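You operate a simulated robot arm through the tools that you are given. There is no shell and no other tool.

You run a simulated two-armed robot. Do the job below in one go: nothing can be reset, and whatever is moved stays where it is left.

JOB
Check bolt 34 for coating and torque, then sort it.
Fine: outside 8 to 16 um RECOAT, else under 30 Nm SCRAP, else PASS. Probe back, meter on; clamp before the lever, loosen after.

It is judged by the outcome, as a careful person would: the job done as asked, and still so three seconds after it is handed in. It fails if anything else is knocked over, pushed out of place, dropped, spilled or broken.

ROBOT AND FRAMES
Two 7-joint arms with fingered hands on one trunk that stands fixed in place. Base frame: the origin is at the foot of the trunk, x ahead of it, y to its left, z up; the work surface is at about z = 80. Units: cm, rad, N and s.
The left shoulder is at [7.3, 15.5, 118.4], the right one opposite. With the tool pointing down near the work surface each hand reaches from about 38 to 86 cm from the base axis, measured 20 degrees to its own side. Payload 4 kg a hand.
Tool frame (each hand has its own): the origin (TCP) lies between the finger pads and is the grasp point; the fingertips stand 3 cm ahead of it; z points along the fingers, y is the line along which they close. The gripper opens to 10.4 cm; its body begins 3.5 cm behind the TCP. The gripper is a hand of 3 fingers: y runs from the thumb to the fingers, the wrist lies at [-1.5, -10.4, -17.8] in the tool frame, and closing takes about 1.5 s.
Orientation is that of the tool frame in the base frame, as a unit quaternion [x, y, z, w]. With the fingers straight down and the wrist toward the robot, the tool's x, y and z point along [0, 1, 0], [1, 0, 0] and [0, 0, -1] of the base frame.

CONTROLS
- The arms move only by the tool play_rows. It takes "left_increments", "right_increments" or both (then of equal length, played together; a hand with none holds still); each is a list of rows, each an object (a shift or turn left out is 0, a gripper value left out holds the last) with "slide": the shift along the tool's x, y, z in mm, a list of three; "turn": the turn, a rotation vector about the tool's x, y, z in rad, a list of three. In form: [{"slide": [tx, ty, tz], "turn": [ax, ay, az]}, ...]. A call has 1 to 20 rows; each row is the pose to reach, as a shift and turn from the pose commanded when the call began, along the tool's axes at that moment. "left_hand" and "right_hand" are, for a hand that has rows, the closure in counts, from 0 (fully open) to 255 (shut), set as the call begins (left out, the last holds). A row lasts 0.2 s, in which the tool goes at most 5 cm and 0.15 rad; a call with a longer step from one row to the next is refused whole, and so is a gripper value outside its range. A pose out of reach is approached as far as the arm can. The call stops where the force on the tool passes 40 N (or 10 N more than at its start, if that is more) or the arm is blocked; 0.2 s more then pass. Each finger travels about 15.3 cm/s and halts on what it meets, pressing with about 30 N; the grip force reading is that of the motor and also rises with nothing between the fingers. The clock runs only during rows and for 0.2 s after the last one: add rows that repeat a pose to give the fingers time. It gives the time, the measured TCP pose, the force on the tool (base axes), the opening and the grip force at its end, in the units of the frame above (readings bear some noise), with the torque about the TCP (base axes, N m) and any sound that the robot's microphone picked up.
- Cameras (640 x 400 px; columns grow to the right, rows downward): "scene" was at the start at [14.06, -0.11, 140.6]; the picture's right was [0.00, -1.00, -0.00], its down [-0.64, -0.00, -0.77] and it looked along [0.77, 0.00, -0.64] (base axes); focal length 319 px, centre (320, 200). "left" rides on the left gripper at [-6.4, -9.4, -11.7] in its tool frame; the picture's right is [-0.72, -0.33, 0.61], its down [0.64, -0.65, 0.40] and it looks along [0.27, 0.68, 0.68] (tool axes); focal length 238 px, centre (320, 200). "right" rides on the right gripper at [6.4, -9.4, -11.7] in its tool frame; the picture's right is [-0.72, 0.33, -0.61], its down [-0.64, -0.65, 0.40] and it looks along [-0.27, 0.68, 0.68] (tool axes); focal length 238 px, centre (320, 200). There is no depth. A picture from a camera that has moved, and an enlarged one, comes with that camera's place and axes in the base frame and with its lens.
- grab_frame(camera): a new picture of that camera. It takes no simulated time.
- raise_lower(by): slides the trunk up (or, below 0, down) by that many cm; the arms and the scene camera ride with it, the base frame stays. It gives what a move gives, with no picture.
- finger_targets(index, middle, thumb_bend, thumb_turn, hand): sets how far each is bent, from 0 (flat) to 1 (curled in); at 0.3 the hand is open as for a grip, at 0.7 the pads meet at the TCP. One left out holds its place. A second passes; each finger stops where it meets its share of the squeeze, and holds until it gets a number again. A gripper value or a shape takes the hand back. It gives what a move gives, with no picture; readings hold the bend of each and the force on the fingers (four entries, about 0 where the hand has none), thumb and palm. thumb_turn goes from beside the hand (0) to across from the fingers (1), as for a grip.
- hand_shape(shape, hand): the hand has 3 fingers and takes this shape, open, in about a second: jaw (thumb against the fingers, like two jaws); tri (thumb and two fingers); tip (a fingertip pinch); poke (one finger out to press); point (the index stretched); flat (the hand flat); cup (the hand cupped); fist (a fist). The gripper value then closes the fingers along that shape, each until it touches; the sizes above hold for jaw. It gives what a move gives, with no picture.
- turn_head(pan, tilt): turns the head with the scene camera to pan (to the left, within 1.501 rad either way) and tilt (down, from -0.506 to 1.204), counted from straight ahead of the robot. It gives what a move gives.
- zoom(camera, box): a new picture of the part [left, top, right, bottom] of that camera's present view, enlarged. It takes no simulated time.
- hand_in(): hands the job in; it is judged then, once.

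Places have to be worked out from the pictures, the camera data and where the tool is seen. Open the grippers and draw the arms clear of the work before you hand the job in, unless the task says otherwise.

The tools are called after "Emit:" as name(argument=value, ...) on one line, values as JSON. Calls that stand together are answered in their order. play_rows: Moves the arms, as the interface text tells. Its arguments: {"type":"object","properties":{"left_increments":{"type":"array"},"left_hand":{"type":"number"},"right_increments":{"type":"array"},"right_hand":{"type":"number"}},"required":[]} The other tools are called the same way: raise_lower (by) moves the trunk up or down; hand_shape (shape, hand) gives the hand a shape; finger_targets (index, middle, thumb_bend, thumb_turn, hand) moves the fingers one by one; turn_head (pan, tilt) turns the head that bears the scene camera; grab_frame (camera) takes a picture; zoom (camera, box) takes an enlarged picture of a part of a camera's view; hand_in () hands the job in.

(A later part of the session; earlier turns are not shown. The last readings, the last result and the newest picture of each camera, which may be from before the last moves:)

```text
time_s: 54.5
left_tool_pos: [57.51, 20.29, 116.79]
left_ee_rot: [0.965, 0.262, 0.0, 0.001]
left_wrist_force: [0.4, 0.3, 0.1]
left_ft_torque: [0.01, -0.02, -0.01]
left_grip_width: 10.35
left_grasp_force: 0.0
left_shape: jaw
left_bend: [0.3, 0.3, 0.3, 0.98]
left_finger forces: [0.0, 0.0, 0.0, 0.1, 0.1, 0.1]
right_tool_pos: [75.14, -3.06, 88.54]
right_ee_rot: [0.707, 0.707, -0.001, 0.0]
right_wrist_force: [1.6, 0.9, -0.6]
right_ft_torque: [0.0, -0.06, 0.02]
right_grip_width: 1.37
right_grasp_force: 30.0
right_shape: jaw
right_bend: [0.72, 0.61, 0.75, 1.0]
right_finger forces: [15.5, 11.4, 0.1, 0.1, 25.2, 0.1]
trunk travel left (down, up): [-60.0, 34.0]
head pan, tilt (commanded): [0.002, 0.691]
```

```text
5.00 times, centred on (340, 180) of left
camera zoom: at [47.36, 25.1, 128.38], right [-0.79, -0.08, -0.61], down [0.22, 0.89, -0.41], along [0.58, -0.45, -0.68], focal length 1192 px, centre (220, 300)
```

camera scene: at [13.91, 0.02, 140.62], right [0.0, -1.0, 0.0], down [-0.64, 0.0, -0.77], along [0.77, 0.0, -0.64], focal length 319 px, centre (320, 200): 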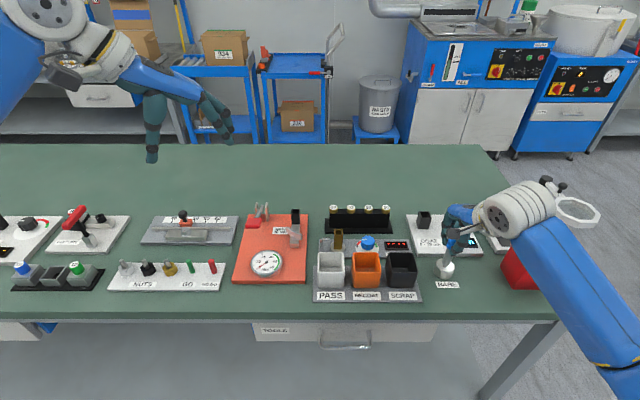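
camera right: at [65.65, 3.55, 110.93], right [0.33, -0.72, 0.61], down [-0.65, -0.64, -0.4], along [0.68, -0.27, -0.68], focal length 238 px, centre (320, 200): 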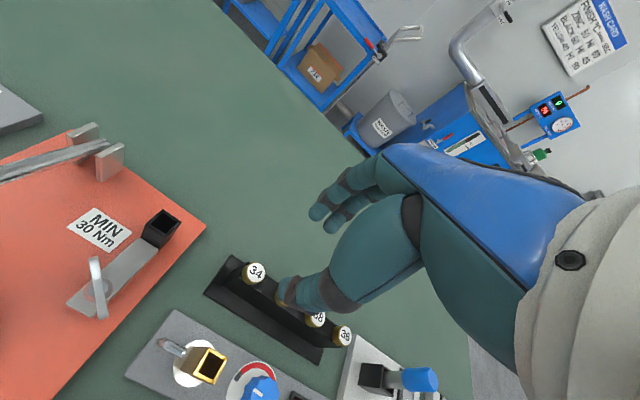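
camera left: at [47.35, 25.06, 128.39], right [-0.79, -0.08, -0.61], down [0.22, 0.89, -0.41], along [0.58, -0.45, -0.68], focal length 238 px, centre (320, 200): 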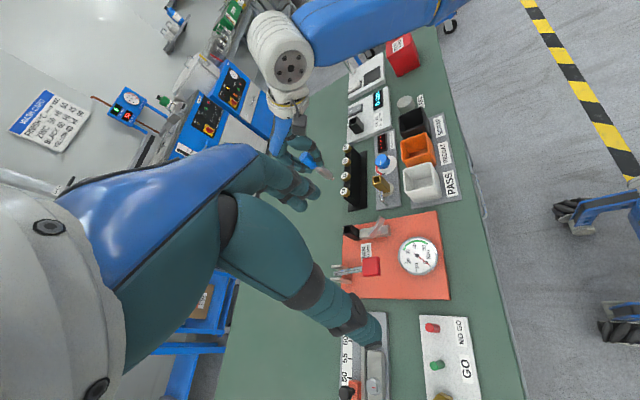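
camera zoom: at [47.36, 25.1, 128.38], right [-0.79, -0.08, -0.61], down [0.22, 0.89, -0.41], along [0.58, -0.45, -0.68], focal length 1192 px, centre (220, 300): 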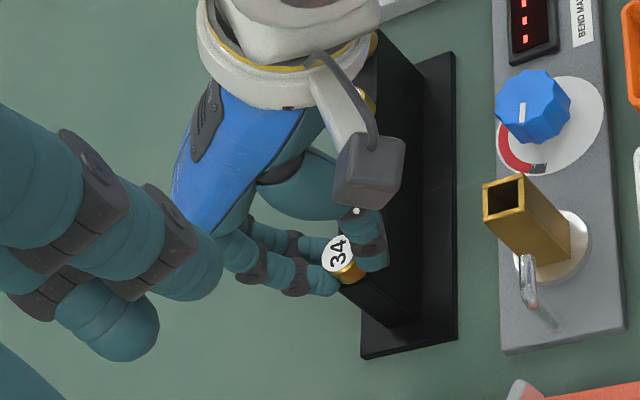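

The head is gripped (index 15.5, middle 11.4, thumb 25 N). I'll lift slowly 2 cm and check that only the bolt rises.

Emit:
play_rows(right_increments=[{"slide": [0, 0, -4]}, {"slide": [0, 0, -8]}, {"slide": [0, 0, -12]}, {"slide": [0, 0, -16]}, {"slide": [0, 0, -20]}, {"slide": [0, 0, -20]}])

Emit:
zoom(camera="right", box=[220, 170, 380, 310])

Emit:
zoom(camera="left", box=[300, 140, 380, 220])

Emit:
zoom(camera="scene", box=[320, 160, 380, 220])

```text
time_s: 55.9
left_tool_pos: [57.61, 20.33, 116.74]
left_ee_rot: [0.965, 0.262, 0.001, 0.001]
left_wrist_force: [-0.2, 0.2, 0.1]
left_ft_torque: [0.0, 0.01, 0.02]
left_grip_width: 10.36
left_grasp_force: 0.1
left_shape: jaw
left_bend: [0.3, 0.3, 0.3, 0.98]
left_finger forces: [0.1, 0.0, 0.0, 0.1, 0.0, 0.1]
right_tool_pos: [75.2, -3.09, 90.44]
right_ee_rot: [0.707, 0.707, 0.0, 0.0]
right_wrist_force: [1.5, -0.7, -0.1]
right_ft_torque: [-0.01, -0.07, -0.05]
right_grip_width: 1.35
right_grasp_force: 30.0
right_shape: jaw
right_bend: [0.73, 0.62, 0.75, 1.0]
right_finger forces: [15.6, 11.1, 0.0, 0.0, 25.3, 0.1]
trunk travel left (down, up): [-60.0, 34.0]
head pan, tilt (commanded): [0.002, 0.691]
```

```text
2.86 times, centred on (300, 240) of right
camera zoom: at [65.8, 3.45, 102.26], right [0.33, -0.72, 0.61], down [-0.65, -0.64, -0.4], along [0.68, -0.27, -0.68], focal length 681 px, centre (377, 86)
```

zoom: 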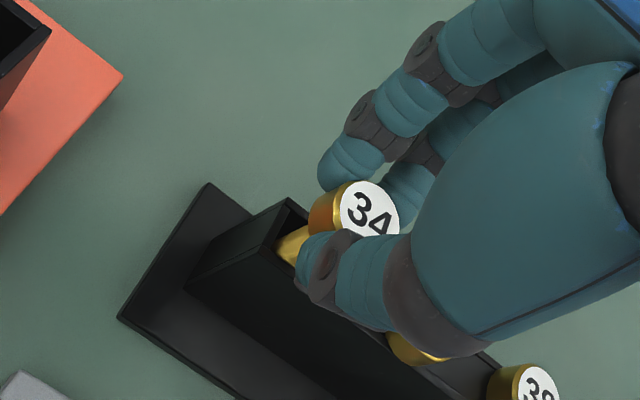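

```text
5.00 times, centred on (340, 180) of left
camera zoom: at [47.37, 25.09, 128.38], right [-0.79, -0.08, -0.61], down [0.22, 0.89, -0.41], along [0.58, -0.45, -0.68], focal length 1192 px, centre (220, 300)
```

zoom: 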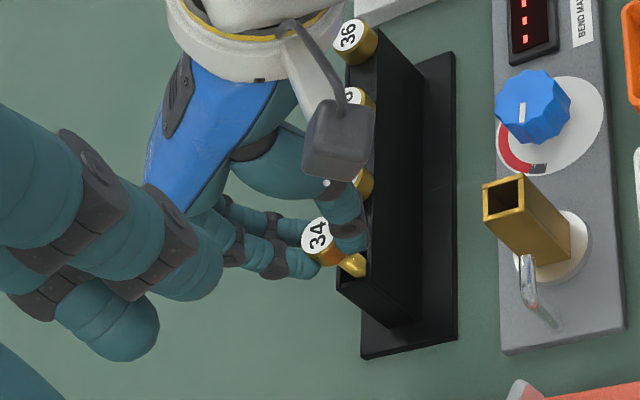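

```text
6.67 times, centred on (350, 190) of scene
camera zoom: at [14.2, 0.12, 140.59], right [0.0, -1.0, 0.0], down [-0.64, 0.0, -0.77], along [0.77, 0.0, -0.64], focal length 2129 px, centre (120, 267)
```

zoom: 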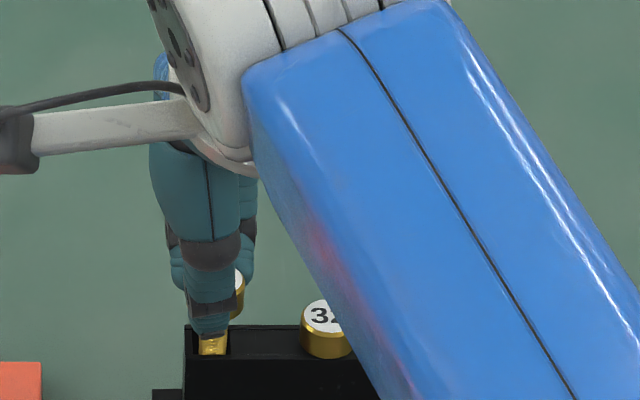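

Only the bolt is rising, with its shank coming out of the rack. Lifting a further 6 cm.

Emit:
play_rows(right_increments=[{"slide": [0, 0, -10]}, {"slide": [0, 0, -20]}, {"slide": [0, 0, -35]}, {"slide": [0, 0, -50]}, {"slide": [0, 0, -65]}, {"slide": [0, 0, -65]}])

Emit:
zoom(camera="right", box=[200, 170, 380, 330])

Emit:
zoom(camera="left", box=[280, 120, 400, 220])

Emit:
zoom(camera="scene", box=[310, 140, 390, 220])

```text
time_s: 57.3
left_tool_pos: [57.54, 20.25, 116.72]
left_ee_rot: [0.965, 0.262, 0.001, 0.001]
left_wrist_force: [0.4, -0.3, 0.7]
left_ft_torque: [-0.01, -0.01, -0.03]
left_grip_width: 10.36
left_grasp_force: 0.1
left_shape: jaw
left_bend: [0.3, 0.3, 0.3, 0.98]
left_finger forces: [0.0, 0.1, 0.1, 0.0, 0.0, 0.0]
right_tool_pos: [75.09, -3.07, 96.94]
right_ee_rot: [0.707, 0.707, -0.001, 0.0]
right_wrist_force: [-1.0, -1.4, -0.4]
right_ft_torque: [-0.04, -0.03, 0.02]
right_grip_width: 1.36
right_grasp_force: 29.9
right_shape: jaw
right_bend: [0.72, 0.62, 0.75, 1.0]
right_finger forces: [15.6, 11.1, 0.0, 0.0, 25.7, 0.0]
trunk travel left (down, up): [-60.0, 34.0]
head pan, tilt (commanded): [0.002, 0.691]
```

```text
2.50 times, centred on (290, 250) of right
camera zoom: at [65.72, 3.38, 108.76], right [0.33, -0.72, 0.61], down [-0.65, -0.64, -0.4], along [0.68, -0.27, -0.68], focal length 596 px, centre (395, 75)
```

zoom: 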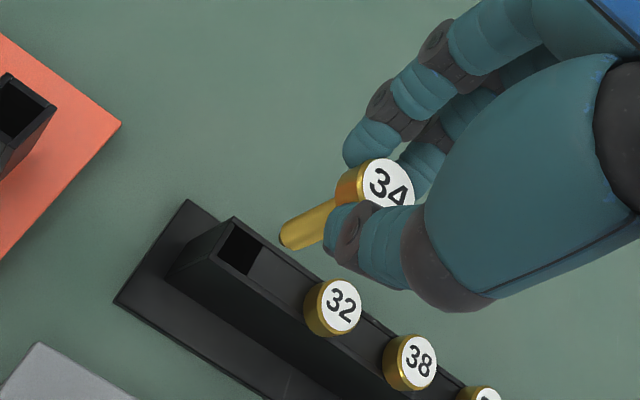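

```text
4.00 times, centred on (340, 170) of left
camera zoom: at [47.34, 25.09, 128.39], right [-0.79, -0.08, -0.61], down [0.22, 0.89, -0.41], along [0.58, -0.45, -0.68], focal length 953 px, centre (240, 320)
```

zoom: 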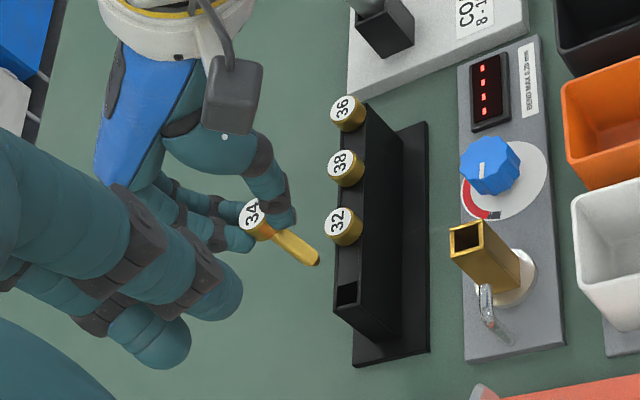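

```text
5.00 times, centred on (350, 180) of scene
camera zoom: at [14.16, 0.13, 140.59], right [0.0, -1.0, 0.0], down [-0.64, 0.0, -0.77], along [0.77, 0.0, -0.64], focal length 1597 px, centre (170, 300)
```

zoom: 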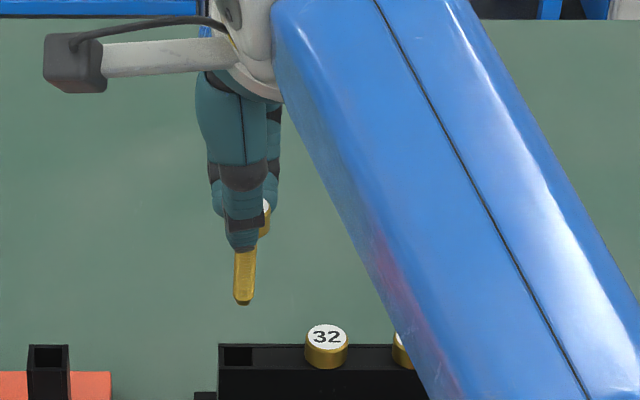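

Bolt 34 is out, held by its head but tilted about 11° (tip toward the robot). I'll carry it above the torque socket near (74.2, 6.2) and tilt the hand to bring the shank upright.

Emit:
play_rows(right_increments=[{"slide": [0, 0, -20]}, {"slide": [30, -3, -30], "turn": [-0.05, 0, 0]}, {"slide": [60, -6, -30], "turn": [-0.1, -0.02, 0]}, {"slide": [85, -8, -30], "turn": [-0.15, -0.04, 0]}, {"slide": [92, -8, -30], "turn": [-0.19, -0.05, 0]}, {"slide": [92, -8, -30], "turn": [-0.19, -0.05, 0]}, {"slide": [92, -8, -30], "turn": [-0.19, -0.05, 0]}])

Emit:
grab_frame(camera="right")

Emit:
zoom(camera="scene", box=[260, 130, 360, 250])

Emit:
grab_frame(camera="left")

```text
time_s: 58.9
left_tool_pos: [57.62, 20.23, 116.71]
left_ee_rot: [0.965, 0.262, 0.0, 0.001]
left_wrist_force: [0.6, 0.6, 0.5]
left_ft_torque: [0.02, 0.0, 0.03]
left_grip_width: 10.36
left_grasp_force: 0.1
left_shape: jaw
left_bend: [0.3, 0.3, 0.3, 0.98]
left_finger forces: [0.0, 0.0, 0.0, 0.0, 0.1, 0.1]
right_tool_pos: [74.37, 6.22, 99.92]
right_ee_rot: [0.703, 0.704, 0.049, 0.086]
right_wrist_force: [0.3, -0.5, -0.6]
right_ft_torque: [0.0, -0.02, -0.02]
right_grip_width: 1.35
right_grasp_force: 30.6
right_shape: jaw
right_bend: [0.72, 0.62, 0.75, 1.0]
right_finger forces: [15.7, 11.2, 0.0, 0.0, 25.8, 0.0]
trunk travel left (down, up): [-60.0, 34.0]
head pan, tilt (commanded): [0.002, 0.691]
```

```text
taken
camera right: at [63.03, 13.31, 109.36], right [0.2, -0.69, 0.7], down [-0.57, -0.66, -0.49], along [0.8, -0.3, -0.52], focal length 238 px, centre (320, 200)
```

right: 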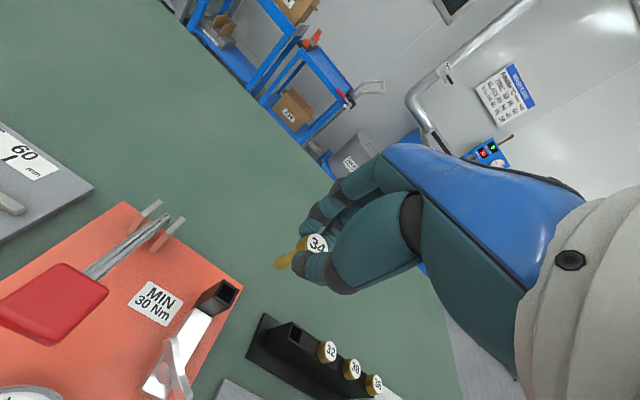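

```text
3.33 times, centred on (310, 190) of scene
camera zoom: at [14.15, 0.18, 140.59], right [0.0, -1.0, 0.0], down [-0.64, 0.0, -0.77], along [0.77, 0.0, -0.64], focal length 1064 px, centre (353, 233)
```

zoom: 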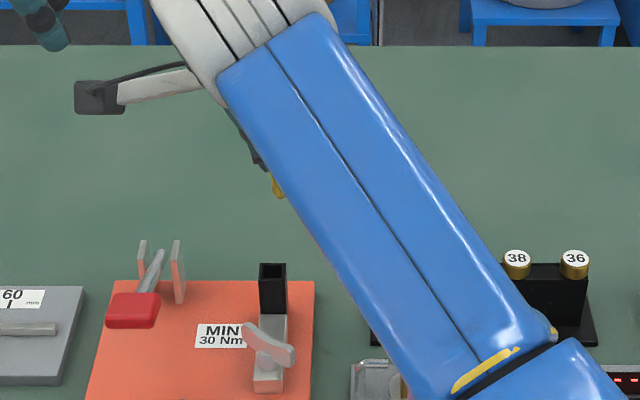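

```text
taken
camera left: at [47.34, 25.09, 128.39], right [-0.79, -0.08, -0.61], down [0.22, 0.89, -0.41], along [0.58, -0.45, -0.68], focal length 238 px, centre (320, 200)
```

left: 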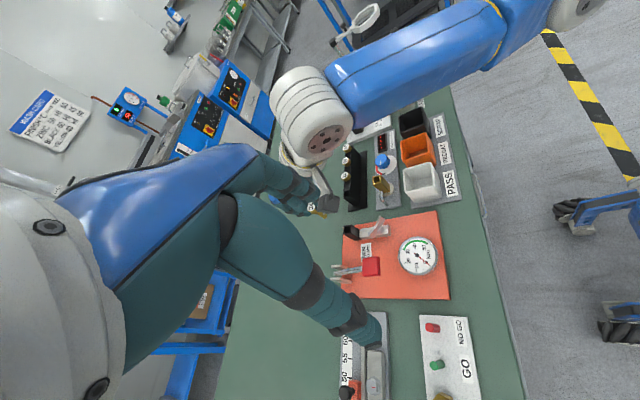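

Zooming on the bolt and socket in all three views to align.

Emit:
zoom(camera="right", box=[160, 200, 360, 350])

Emit:
zoom(camera="scene", box=[325, 170, 355, 190])

Emit:
zoom(camera="scene", box=[310, 170, 370, 230])

Emit:
zoom(camera="left", box=[290, 170, 400, 260])

```text
2.67 times, centred on (260, 275) of right
camera zoom: at [63.03, 13.31, 109.36], right [0.2, -0.69, 0.7], down [-0.57, -0.66, -0.49], along [0.8, -0.3, -0.52], focal length 636 px, centre (480, 0)
```

zoom: 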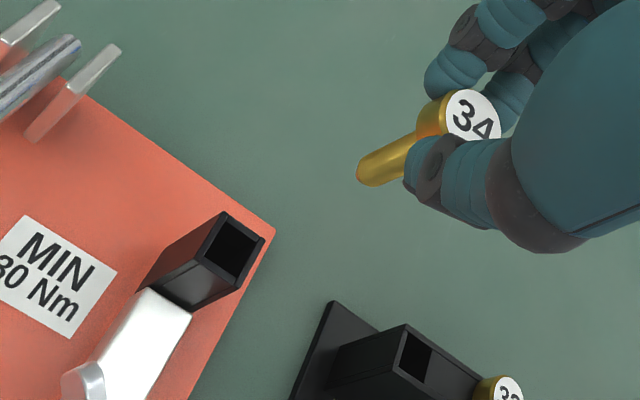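

```text
16.00 times, centred on (340, 180) of scene
camera zoom: at [14.15, 0.18, 140.59], right [0.0, -1.0, 0.0], down [-0.64, 0.0, -0.77], along [0.77, 0.0, -0.64], focal length 5109 px, centre (0, 520)
```

zoom: 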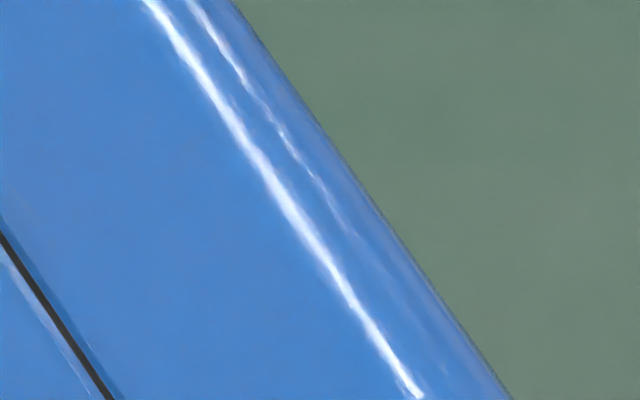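

```text
6.67 times, centred on (340, 200) of scene
camera zoom: at [14.15, 0.18, 140.59], right [0.0, -1.0, 0.0], down [-0.64, 0.0, -0.77], along [0.77, 0.0, -0.64], focal length 2129 px, centre (187, 200)
```

zoom: 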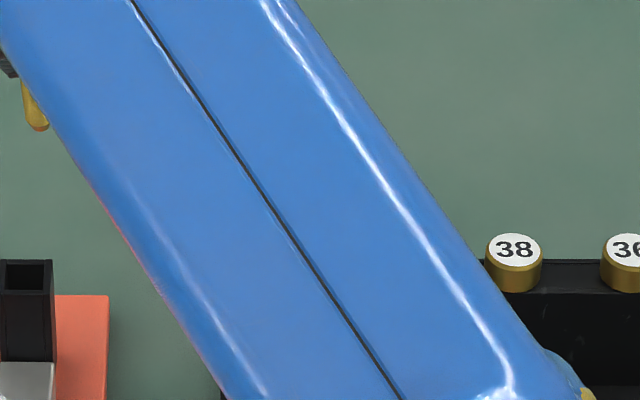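

```text
4.44 times, centred on (345, 215) of left
camera zoom: at [47.34, 25.09, 128.39], right [-0.79, -0.08, -0.61], down [0.22, 0.89, -0.41], along [0.58, -0.45, -0.68], focal length 1059 px, centre (209, 133)
```

zoom: 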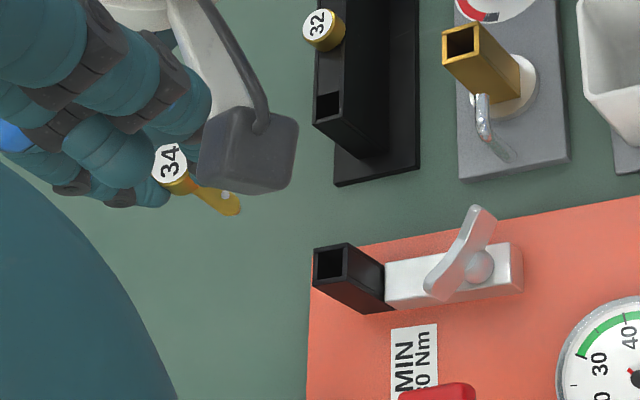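

The shank is now near vertical. The socket opening lies about (−0.6, +0.5) cm from the tip and ~7 cm below it. I'll correct horizontally and lower to ~1.5 cm above the rim.

Emit:
play_rows(right_increments=[{"slide": [5.2, -5.9, -1.4]}, {"slide": [6.2, -9.7, 18.2]}, {"slide": [7.3, -13.5, 37.8]}, {"slide": [8.0, -16.3, 52.5]}, {"slide": [8.0, -16.3, 52.5]}, {"slide": [8.0, -16.3, 52.5]}])

Emit:
zoom(camera="right", box=[200, 200, 360, 320])

Emit:
zoom(camera="scene", box=[265, 170, 345, 240])

Emit:
zoom(camera="left", box=[290, 180, 390, 260])

```text
time_s: 60.3
left_tool_pos: [57.59, 20.33, 116.81]
left_ee_rot: [0.965, 0.262, 0.0, 0.001]
left_wrist_force: [-0.4, 0.3, 0.6]
left_ft_torque: [-0.02, -0.01, -0.01]
left_grip_width: 10.36
left_grasp_force: 0.1
left_shape: jaw
left_bend: [0.3, 0.3, 0.3, 0.98]
left_finger forces: [0.0, 0.0, 0.0, 0.0, 0.1, 0.0]
right_tool_pos: [73.72, 6.66, 94.42]
right_ee_rot: [0.704, 0.703, 0.049, 0.085]
right_wrist_force: [0.1, -0.9, 0.1]
right_ft_torque: [0.02, 0.01, -0.01]
right_grip_width: 1.34
right_grasp_force: 30.1
right_shape: jaw
right_bend: [0.72, 0.62, 0.75, 1.0]
right_finger forces: [15.7, 11.4, 0.0, 0.1, 25.6, 0.0]
trunk travel left (down, up): [-60.0, 34.0]
head pan, tilt (commanded): [0.002, 0.691]
```

```text
3.33 times, centred on (280, 260) of right
camera zoom: at [62.37, 13.71, 103.94], right [0.2, -0.69, 0.7], down [-0.57, -0.66, -0.49], along [0.8, -0.3, -0.52], focal length 794 px, centre (453, 0)
```

zoom: 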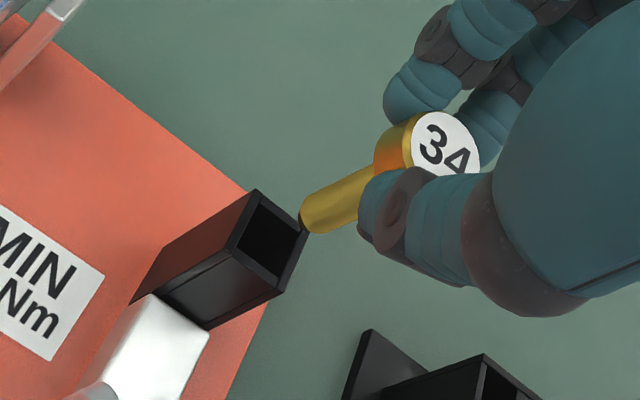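

```text
5.71 times, centred on (305, 205) of scene
camera zoom: at [14.15, 0.19, 140.59], right [0.0, -1.0, 0.0], down [-0.64, 0.0, -0.77], along [0.77, 0.0, -0.64], focal length 1825 px, centre (406, 171)
```

zoom: 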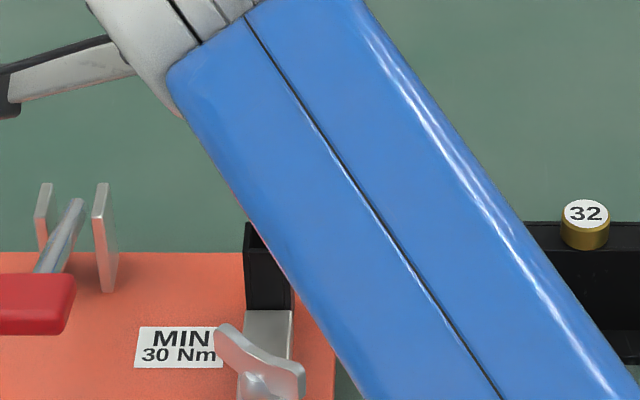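

```text
5.00 times, centred on (340, 220) of left
camera zoom: at [47.35, 25.09, 128.39], right [-0.79, -0.08, -0.61], down [0.22, 0.89, -0.41], along [0.58, -0.45, -0.68], focal length 1192 px, centre (220, 100)
```

zoom: 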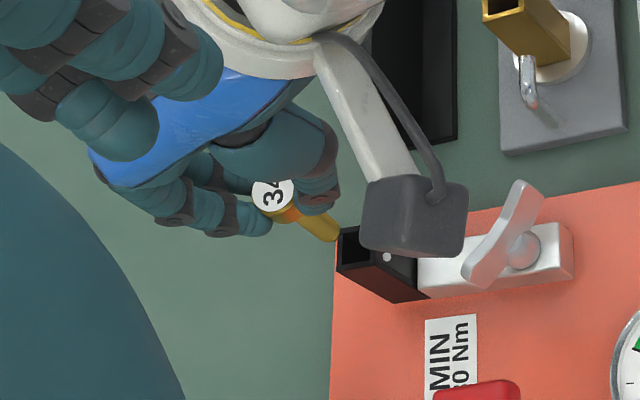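

The tip is within ~2 mm of the opening's axis. Small correction and lower another 1.2 cm to the rim, then re-check.

Emit:
play_rows(right_increments=[{"slide": [1.0, -1.5, -0.3]}, {"slide": [1.3, -2.6, 5.5]}, {"slide": [1.6, -3.8, 11.4]}, {"slide": [1.6, -3.8, 11.4]}])

Emit:
zoom(camera="right", box=[220, 200, 340, 300])

Emit:
zoom(camera="left", box=[300, 190, 380, 250])

```text
time_s: 61.3
left_tool_pos: [57.39, 20.33, 116.91]
left_ee_rot: [0.965, 0.262, 0.001, 0.001]
left_wrist_force: [-0.7, 0.4, 0.1]
left_ft_torque: [-0.01, -0.02, 0.02]
left_grip_width: 10.39
left_grasp_force: 0.1
left_shape: jaw
left_bend: [0.3, 0.3, 0.3, 0.98]
left_finger forces: [0.1, 0.0, 0.1, 0.1, 0.1, 0.0]
right_tool_pos: [73.39, 6.89, 93.58]
right_ee_rot: [0.704, 0.703, 0.051, 0.086]
right_wrist_force: [0.3, 0.9, 7.1]
right_ft_torque: [0.01, -0.08, -0.04]
right_grip_width: 1.38
right_grasp_force: 29.9
right_shape: jaw
right_bend: [0.73, 0.62, 0.75, 1.0]
right_finger forces: [16.6, 12.4, 0.2, 0.0, 27.0, 0.0]
trunk travel left (down, up): [-60.0, 34.0]
head pan, tilt (commanded): [0.002, 0.691]
```

```text
4.00 times, centred on (280, 250) of right
camera zoom: at [62.03, 13.84, 102.94], right [0.2, -0.69, 0.7], down [-0.57, -0.66, -0.49], along [0.8, -0.3, -0.52], focal length 953 px, centre (480, 0)
```

zoom: 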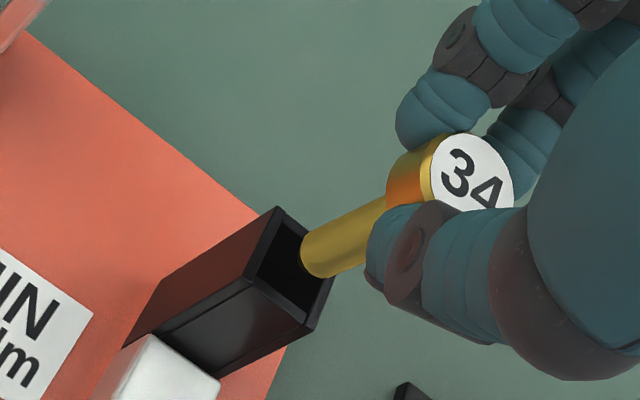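

```text
6.67 times, centred on (340, 220) of left
camera zoom: at [47.2, 25.08, 128.46], right [-0.78, -0.08, -0.61], down [0.22, 0.89, -0.4], along [0.58, -0.45, -0.68], focal length 1589 px, centre (187, 67)
```

zoom: 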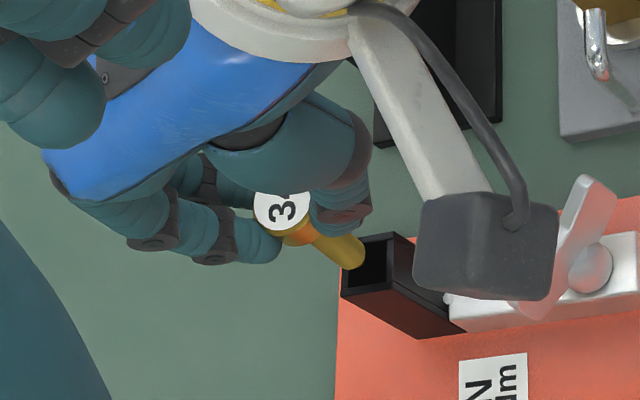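

The tip touched the rim (7 N), and both views show it ~0.5 cm too far in +x and ~0.3 cm in −y. I'll back off 5 mm, shift, and look.

Emit:
play_rows(right_increments=[{"slide": [-0.3, 1.0, -4.9]}, {"slide": [2.7, -3.9, -6.0]}, {"slide": [2.7, -3.9, -6.0]}, {"slide": [2.7, -3.9, -6.0]}])

Emit:
zoom(camera="right", box=[220, 200, 340, 300])

Emit:
zoom(camera="left", box=[300, 190, 380, 250])

```text
time_s: 62.3
left_tool_pos: [57.56, 20.38, 116.85]
left_ee_rot: [0.965, 0.263, 0.0, -0.001]
left_wrist_force: [-0.2, 0.2, -0.7]
left_ft_torque: [0.03, 0.0, 0.02]
left_grip_width: 10.37
left_grasp_force: 0.0
left_shape: jaw
left_bend: [0.3, 0.3, 0.3, 0.98]
left_finger forces: [0.0, 0.0, 0.0, 0.1, 0.0, 0.0]
right_tool_pos: [72.94, 6.91, 93.7]
right_ee_rot: [0.704, 0.703, 0.047, 0.084]
right_wrist_force: [-1.0, -0.7, -0.9]
right_ft_torque: [-0.01, 0.0, 0.0]
right_grip_width: 1.38
right_grasp_force: 30.4
right_shape: jaw
right_bend: [0.73, 0.62, 0.75, 1.0]
right_finger forces: [16.2, 11.9, 0.0, 0.1, 26.3, 0.0]
trunk travel left (down, up): [-60.0, 34.0]
head pan, tilt (commanded): [0.002, 0.691]
```

```text
4.00 times, centred on (280, 250) of right
camera zoom: at [61.7, 14.06, 103.2], right [0.2, -0.69, 0.7], down [-0.57, -0.66, -0.49], along [0.8, -0.3, -0.52], focal length 953 px, centre (480, 0)
```

zoom: 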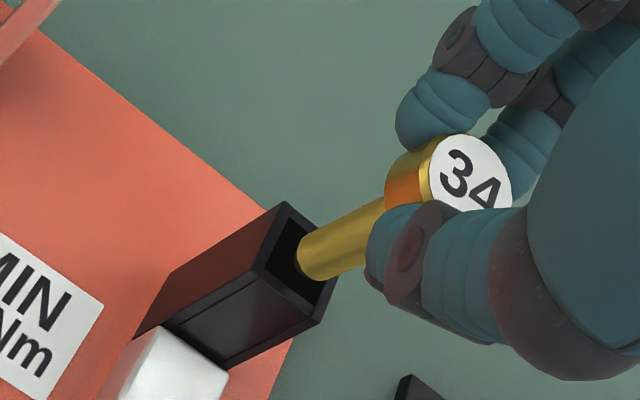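

```text
6.67 times, centred on (340, 220) of left
camera zoom: at [47.39, 25.09, 128.37], right [-0.79, -0.08, -0.61], down [0.22, 0.89, -0.41], along [0.58, -0.45, -0.68], focal length 1589 px, centre (187, 67)
```

zoom: 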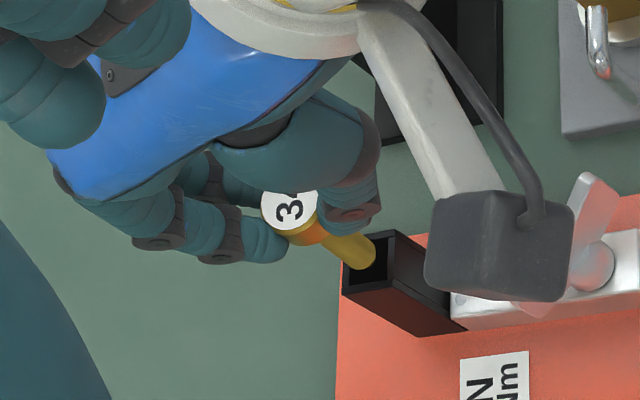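

Now the tip would land within ~2 mm of the centre. Nudging +1.5 mm in x and lowering 1.2 cm to enter the socket.

Emit:
play_rows(right_increments=[{"slide": [0, 1.5, 0.3]}, {"slide": [0.2, 0.7, 4.2]}, {"slide": [0.4, 0.0, 8.1]}, {"slide": [0.6, -0.8, 12.1]}, {"slide": [0.6, -0.8, 12.1]}])

Emit:
zoom(camera="right", box=[220, 200, 340, 300])

Emit:
zoom(camera="left", box=[300, 190, 380, 250])

```text
time_s: 63.5
left_tool_pos: [57.55, 20.27, 116.64]
left_ee_rot: [0.965, 0.262, 0.0, 0.001]
left_wrist_force: [0.5, 0.0, 0.6]
left_ft_torque: [-0.02, 0.01, 0.0]
left_grip_width: 10.37
left_grasp_force: 0.1
left_shape: jaw
left_bend: [0.3, 0.3, 0.3, 0.98]
left_finger forces: [0.0, 0.0, 0.0, 0.1, 0.0, 0.1]
right_tool_pos: [73.17, 7.19, 92.65]
right_ee_rot: [0.704, 0.704, 0.05, 0.085]
right_wrist_force: [0.0, 0.5, -1.3]
right_ft_torque: [-0.02, 0.01, 0.04]
right_grip_width: 1.39
right_grasp_force: 30.1
right_shape: jaw
right_bend: [0.73, 0.62, 0.75, 1.0]
right_finger forces: [16.2, 11.9, 0.1, 0.1, 26.2, 0.0]
trunk travel left (down, up): [-60.0, 34.0]
head pan, tilt (commanded): [0.002, 0.691]
```

```text
4.00 times, centred on (280, 250) of right
camera zoom: at [61.81, 14.16, 102.03], right [0.2, -0.69, 0.7], down [-0.57, -0.66, -0.49], along [0.8, -0.3, -0.52], focal length 953 px, centre (480, 0)
```

zoom: 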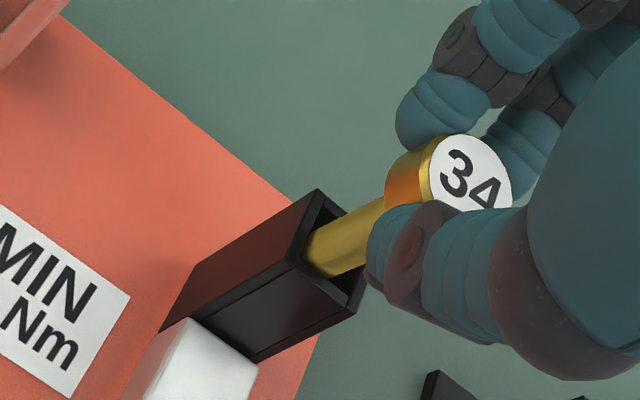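

```text
6.67 times, centred on (340, 220) of left
camera zoom: at [47.35, 25.09, 128.39], right [-0.79, -0.08, -0.61], down [0.22, 0.89, -0.41], along [0.58, -0.45, -0.68], focal length 1589 px, centre (187, 67)
```

zoom: 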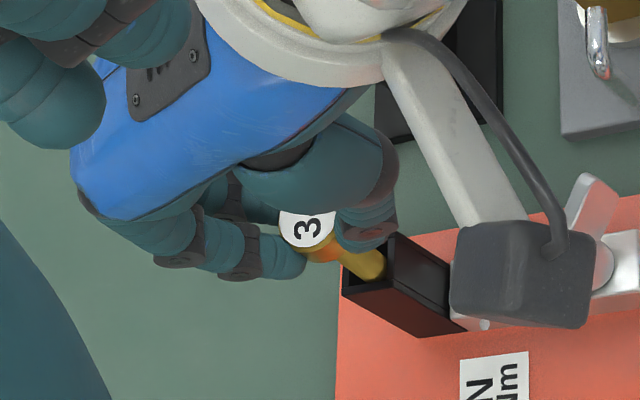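

The tip is inside the socket with no force. Lowering another 1.4 cm.

Emit:
play_rows(right_increments=[{"slide": [0.2, -0.8, 4]}, {"slide": [0.4, -1.6, 8]}, {"slide": [0.6, -2.1, 11]}, {"slide": [0.73, -2.66, 13.7]}, {"slide": [0.73, -2.66, 13.7]}])

Emit:
zoom(camera="right", box=[220, 200, 340, 300])

Emit:
zoom(camera="left", box=[300, 190, 380, 250])

```text
time_s: 64.7
left_tool_pos: [57.53, 20.37, 116.77]
left_ee_rot: [0.965, 0.263, -0.001, 0.001]
left_wrist_force: [0.4, -0.2, 0.3]
left_ft_torque: [-0.01, 0.02, -0.01]
left_grip_width: 10.37
left_grasp_force: 0.1
left_shape: jaw
left_bend: [0.3, 0.3, 0.3, 0.98]
left_finger forces: [0.0, 0.1, 0.0, 0.1, 0.1, 0.0]
right_tool_pos: [73.21, 7.0, 91.24]
right_ee_rot: [0.704, 0.704, 0.049, 0.085]
right_wrist_force: [1.1, -0.1, -0.6]
right_ft_torque: [-0.01, -0.03, 0.03]
right_grip_width: 1.36
right_grasp_force: 30.6
right_shape: jaw
right_bend: [0.73, 0.62, 0.75, 1.0]
right_finger forces: [16.3, 12.2, 0.0, 0.0, 25.7, 0.0]
trunk travel left (down, up): [-60.0, 34.0]
head pan, tilt (commanded): [0.002, 0.691]
```

```text
4.00 times, centred on (280, 250) of right
camera zoom: at [61.87, 14.14, 100.65], right [0.2, -0.69, 0.7], down [-0.57, -0.66, -0.49], along [0.8, -0.3, -0.52], focal length 953 px, centre (480, 0)
```

zoom: 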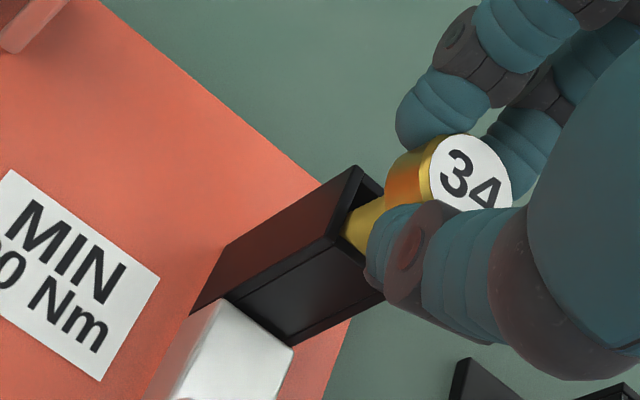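

```text
6.67 times, centred on (340, 220) of left
camera zoom: at [47.35, 25.09, 128.39], right [-0.79, -0.08, -0.61], down [0.22, 0.89, -0.41], along [0.58, -0.45, -0.68], focal length 1589 px, centre (187, 67)
```

zoom: 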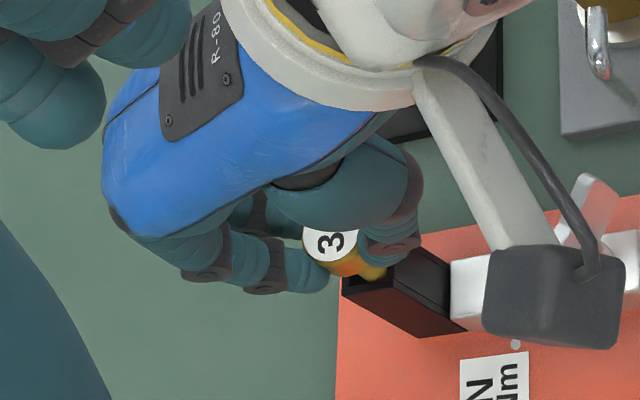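

Still free. Lowering another ~1 cm in small steps, watching for finger contact with the rim.

Emit:
play_rows(right_increments=[{"slide": [0.15, -0.6, 3]}, {"slide": [0.3, -1.2, 6]}, {"slide": [0.4, -1.5, 8]}, {"slide": [0.5, -1.9, 9.8]}, {"slide": [0.5, -1.9, 9.8]}])

Emit:
zoom(camera="right", box=[220, 200, 340, 300])

Emit:
zoom(camera="left", box=[300, 190, 380, 250])

```text
time_s: 65.9
left_tool_pos: [57.52, 20.17, 116.66]
left_ee_rot: [0.965, 0.261, 0.0, -0.001]
left_wrist_force: [-0.5, 0.0, 0.4]
left_ft_torque: [0.05, 0.03, -0.02]
left_grip_width: 10.37
left_grasp_force: 0.0
left_shape: jaw
left_bend: [0.3, 0.3, 0.3, 0.98]
left_finger forces: [0.0, 0.0, 0.0, 0.1, 0.0, 0.0]
right_tool_pos: [73.39, 7.06, 90.25]
right_ee_rot: [0.703, 0.704, 0.049, 0.086]
right_wrist_force: [6.4, 0.0, 2.4]
right_ft_torque: [0.03, -0.16, 0.01]
right_grip_width: 1.37
right_grasp_force: 30.0
right_shape: jaw
right_bend: [0.72, 0.61, 0.75, 1.0]
right_finger forces: [19.2, 14.5, 0.1, 0.0, 24.6, 0.0]
trunk travel left (down, up): [-60.0, 34.0]
head pan, tilt (commanded): [0.002, 0.691]
```

```text
4.00 times, centred on (280, 250) of right
camera zoom: at [61.91, 14.16, 99.64], right [0.2, -0.69, 0.7], down [-0.57, -0.66, -0.49], along [0.8, -0.3, -0.52], focal length 953 px, centre (480, 0)
```

zoom: 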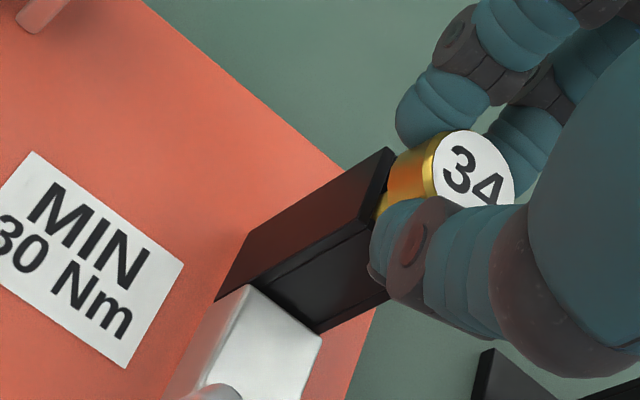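

```text
6.67 times, centred on (340, 220) of left
camera zoom: at [47.41, 25.08, 128.37], right [-0.79, -0.08, -0.61], down [0.22, 0.89, -0.41], along [0.58, -0.45, -0.68], focal length 1589 px, centre (187, 67)
```

zoom: 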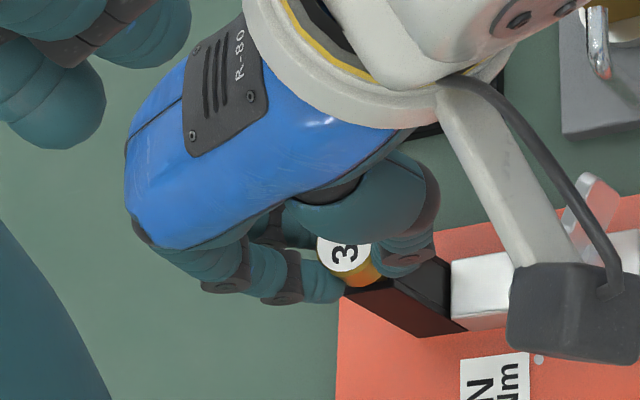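

A sideways force of 6 N (+x) shows the shank leaning on the near wall, so I'll ease +1.5 mm in x and lower 3 mm more.

Emit:
play_rows(right_increments=[{"slide": [0, 1.5, 0.3]}, {"slide": [0.1, 1.2, 1.8]}, {"slide": [0.2, 0.9, 3.2]}, {"slide": [0.2, 0.9, 3.2]}])

Emit:
zoom(camera="right", box=[220, 200, 340, 300])

```text
time_s: 66.9
left_tool_pos: [57.57, 20.19, 116.72]
left_ee_rot: [0.965, 0.262, 0.0, 0.001]
left_wrist_force: [0.2, -0.2, 0.0]
left_ft_torque: [-0.01, -0.04, 0.01]
left_grip_width: 10.36
left_grasp_force: 0.0
left_shape: jaw
left_bend: [0.3, 0.3, 0.3, 0.98]
left_finger forces: [0.0, 0.0, 0.0, 0.0, 0.1, 0.1]
right_tool_pos: [73.38, 7.14, 89.84]
right_ee_rot: [0.703, 0.704, 0.05, 0.085]
right_wrist_force: [3.8, -0.4, 1.7]
right_ft_torque: [-0.01, -0.1, 0.01]
right_grip_width: 1.34
right_grasp_force: 29.8
right_shape: jaw
right_bend: [0.72, 0.61, 0.75, 1.0]
right_finger forces: [18.8, 14.1, 0.1, 0.0, 25.4, 0.1]
trunk travel left (down, up): [-60.0, 34.0]
head pan, tilt (commanded): [0.002, 0.691]
```

```text
4.00 times, centred on (280, 250) of right
camera zoom: at [62.03, 14.15, 99.31], right [0.2, -0.69, 0.7], down [-0.57, -0.66, -0.49], along [0.8, -0.3, -0.52], focal length 953 px, centre (480, 0)
```

zoom: 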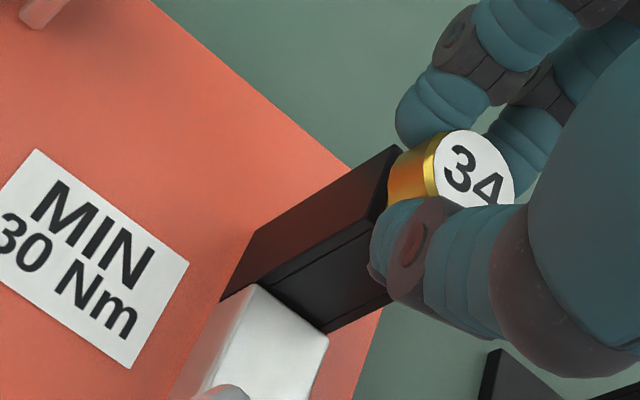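

The head is essentially at the rim. I'll release with only a small opening (~3.2 cm) so the thumb doesn't reach the clamp wing.

Emit:
play_rows(right_increments=[{"slide": [0, 0, 0]}, {"slide": [0, 0, 0]}, {"slide": [0, 0, 0]}, {"slide": [0, 0, 0]}], right_hand=178)

Emit:
zoom(camera="right", box=[220, 200, 340, 300])

Emit:
zoom(camera="left", box=[300, 190, 400, 260])

```text
time_s: 67.9
left_tool_pos: [57.49, 20.46, 116.81]
left_ee_rot: [0.965, 0.262, 0.0, 0.001]
left_wrist_force: [-0.1, -0.3, -0.3]
left_ft_torque: [0.02, -0.04, -0.01]
left_grip_width: 10.35
left_grasp_force: 0.1
left_shape: jaw
left_bend: [0.3, 0.3, 0.3, 0.98]
left_finger forces: [0.0, 0.0, 0.0, 0.0, 0.1, 0.0]
right_tool_pos: [73.25, 7.06, 89.89]
right_ee_rot: [0.703, 0.704, 0.05, 0.086]
right_wrist_force: [0.3, 0.2, 0.5]
right_ft_torque: [0.01, -0.01, 0.05]
right_grip_width: 3.12
right_grasp_force: 0.0
right_shape: jaw
right_bend: [0.74, 0.54, 0.74, 1.0]
right_finger forces: [0.1, 0.1, 0.0, 0.0, 0.0, 0.0]
trunk travel left (down, up): [-60.0, 34.0]
head pan, tilt (commanded): [0.002, 0.691]
```

```text
4.00 times, centred on (280, 250) of right
camera zoom: at [61.98, 14.15, 99.36], right [0.2, -0.69, 0.7], down [-0.57, -0.66, -0.49], along [0.8, -0.3, -0.52], focal length 953 px, centre (480, 0)
```

zoom: 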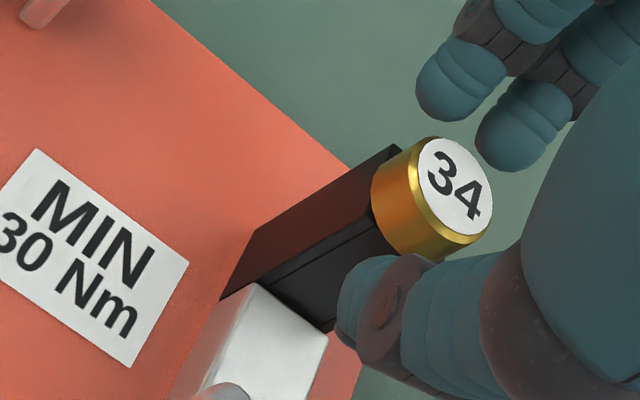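

```text
5.71 times, centred on (350, 225) of left
camera zoom: at [47.33, 25.09, 128.39], right [-0.79, -0.08, -0.61], down [0.22, 0.89, -0.41], along [0.58, -0.45, -0.68], focal length 1362 px, centre (149, 57)
```

zoom: 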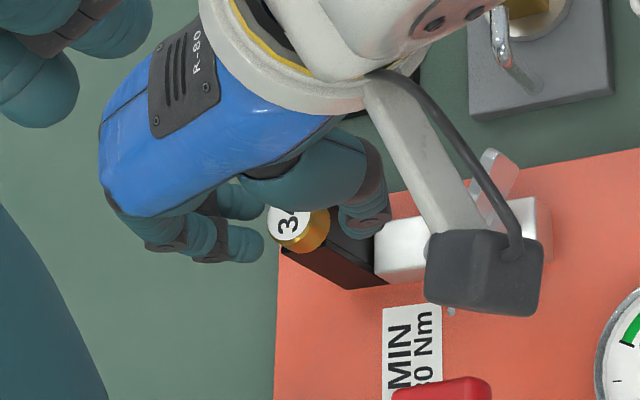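

Bolt 34 is seated in the socket with its head on the rim. Raising the right hand straight up off it.

Emit:
play_rows(right_increments=[{"slide": [-1.0, 3.8, -19.6]}, {"slide": [-2.6, 9.5, -49]}, {"slide": [-4.2, 15.2, -78]}, {"slide": [-5.2, 19, -98]}, {"slide": [-6.2, 22.8, -117.6]}, {"slide": [-6.2, 22.8, -117.6]}])

Emit:
grab_frame(camera="right")

```text
time_s: 69.3
left_tool_pos: [57.57, 20.26, 116.78]
left_ee_rot: [0.965, 0.262, 0.001, 0.001]
left_wrist_force: [-0.2, -0.2, -0.1]
left_ft_torque: [0.01, -0.01, 0.01]
left_grip_width: 10.38
left_grasp_force: 0.0
left_shape: jaw
left_bend: [0.3, 0.3, 0.3, 0.98]
left_finger forces: [0.0, 0.1, 0.0, 0.0, 0.0, 0.0]
right_tool_pos: [73.37, 7.05, 102.07]
right_ee_rot: [0.704, 0.703, 0.049, 0.086]
right_wrist_force: [-0.5, -0.6, -0.3]
right_ft_torque: [0.03, -0.03, 0.01]
right_grip_width: 3.13
right_grasp_force: 0.0
right_shape: jaw
right_bend: [0.74, 0.54, 0.74, 1.0]
right_finger forces: [0.0, 0.0, 0.0, 0.0, 0.0, 0.0]
trunk travel left (down, up): [-60.0, 34.0]
head pan, tilt (commanded): [0.002, 0.691]
```

```text
taken
camera right: at [62.03, 14.19, 111.48], right [0.2, -0.69, 0.7], down [-0.57, -0.66, -0.49], along [0.8, -0.3, -0.52], focal length 238 px, centre (320, 200)
```

right: 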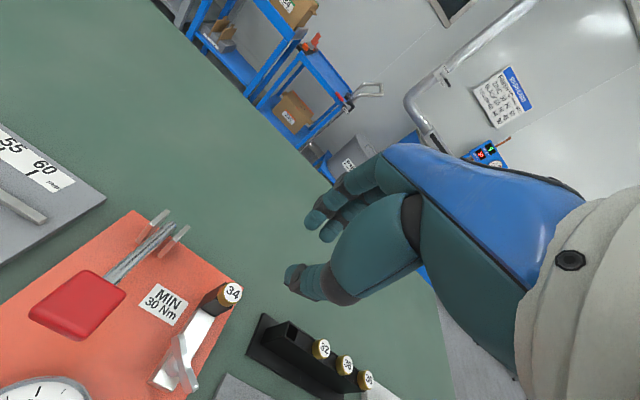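

Now I'll withdraw the right hand to the right and un-tilt it, clear of the torque stand, so the head camera has a clean view.

Emit:
play_rows(right_increments=[{"slide": [-40, -15, -13], "turn": [0.05, 0.01, 0]}, {"slide": [-80, -30, -26], "turn": [0.1, 0.02, 0]}, {"slide": [-120, -45, -39], "turn": [0.15, 0.04, 0]}, {"slide": [-160, -60, -51], "turn": [0.19, 0.05, 0]}, {"slide": [-200, -75, -63], "turn": [0.19, 0.05, 0]}, {"slide": [-240, -90, -76], "turn": [0.19, 0.05, 0]}, {"slide": [-274, -104, -87], "turn": [0.19, 0.05, 0]}, {"slide": [-274, -104, -87], "turn": [0.19, 0.05, 0]}], right_hand=0)

Emit:
grab_frame(camera="scene")

Emit:
zoom(camera="scene", box=[225, 190, 325, 290])

Emit:
zoom(camera="left", box=[320, 200, 460, 310])

```text
time_s: 71.1
left_tool_pos: [57.47, 20.43, 116.79]
left_ee_rot: [0.965, 0.262, -0.001, 0.001]
left_wrist_force: [0.3, -0.4, -0.1]
left_ft_torque: [-0.02, 0.03, 0.0]
left_grip_width: 10.35
left_grasp_force: 0.0
left_shape: jaw
left_bend: [0.3, 0.3, 0.3, 0.98]
left_finger forces: [0.1, 0.0, 0.0, 0.0, 0.1, 0.1]
right_tool_pos: [61.16, -19.65, 109.85]
right_ee_rot: [0.708, 0.707, 0.0, 0.0]
right_wrist_force: [-0.5, 0.6, 0.2]
right_ft_torque: [0.0, 0.02, 0.0]
right_grip_width: 10.39
right_grasp_force: 0.1
right_shape: jaw
right_bend: [0.3, 0.3, 0.3, 0.98]
right_finger forces: [0.0, 0.0, 0.1, 0.0, 0.1, 0.0]
trunk travel left (down, up): [-60.0, 34.0]
head pan, tilt (commanded): [0.002, 0.691]
```

```text
taken
camera scene: at [14.12, 0.34, 140.59], right [0.0, -1.0, 0.0], down [-0.64, 0.0, -0.77], along [0.77, 0.0, -0.64], focal length 319 px, centre (320, 200)
```

scene: 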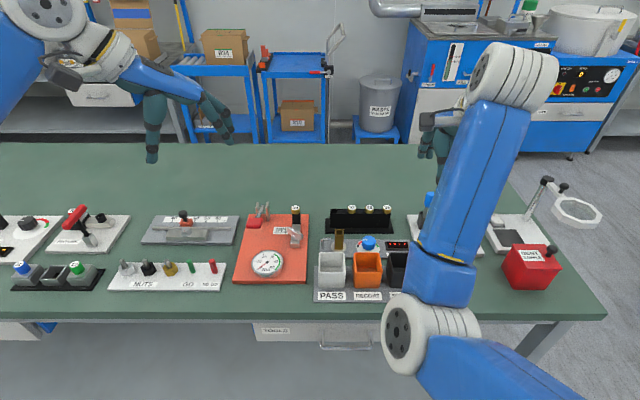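

```text
4.00 times, centred on (275, 240) of scene
camera zoom: at [14.12, 0.34, 140.59], right [0.0, -1.0, 0.0], down [-0.64, 0.0, -0.77], along [0.77, 0.0, -0.64], focal length 1277 px, centre (500, 40)
```

zoom: 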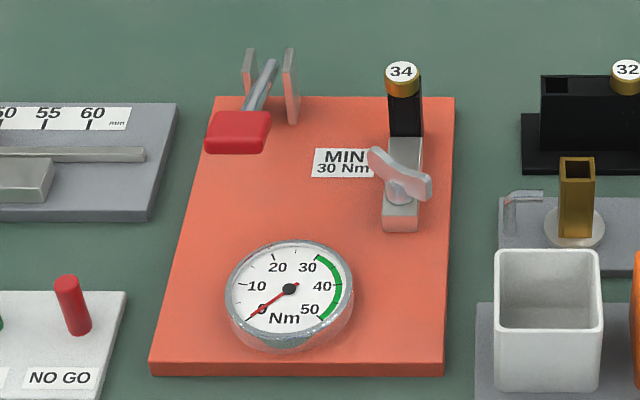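

```text
3.64 times, centred on (390, 255) of left
camera zoom: at [47.36, 25.31, 128.33], right [-0.79, -0.08, -0.61], down [0.22, 0.89, -0.41], along [0.58, -0.46, -0.68], focal length 867 px, centre (66, 0)
```

zoom: 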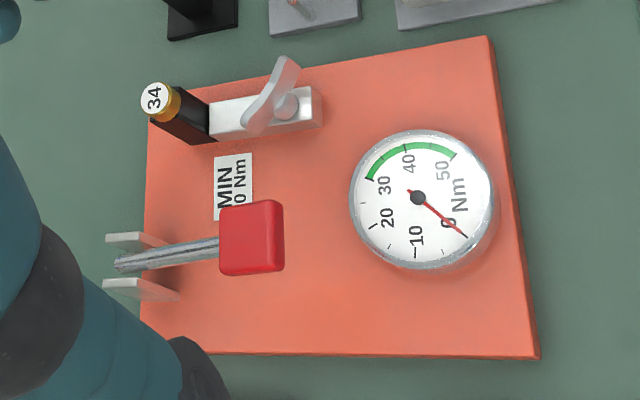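

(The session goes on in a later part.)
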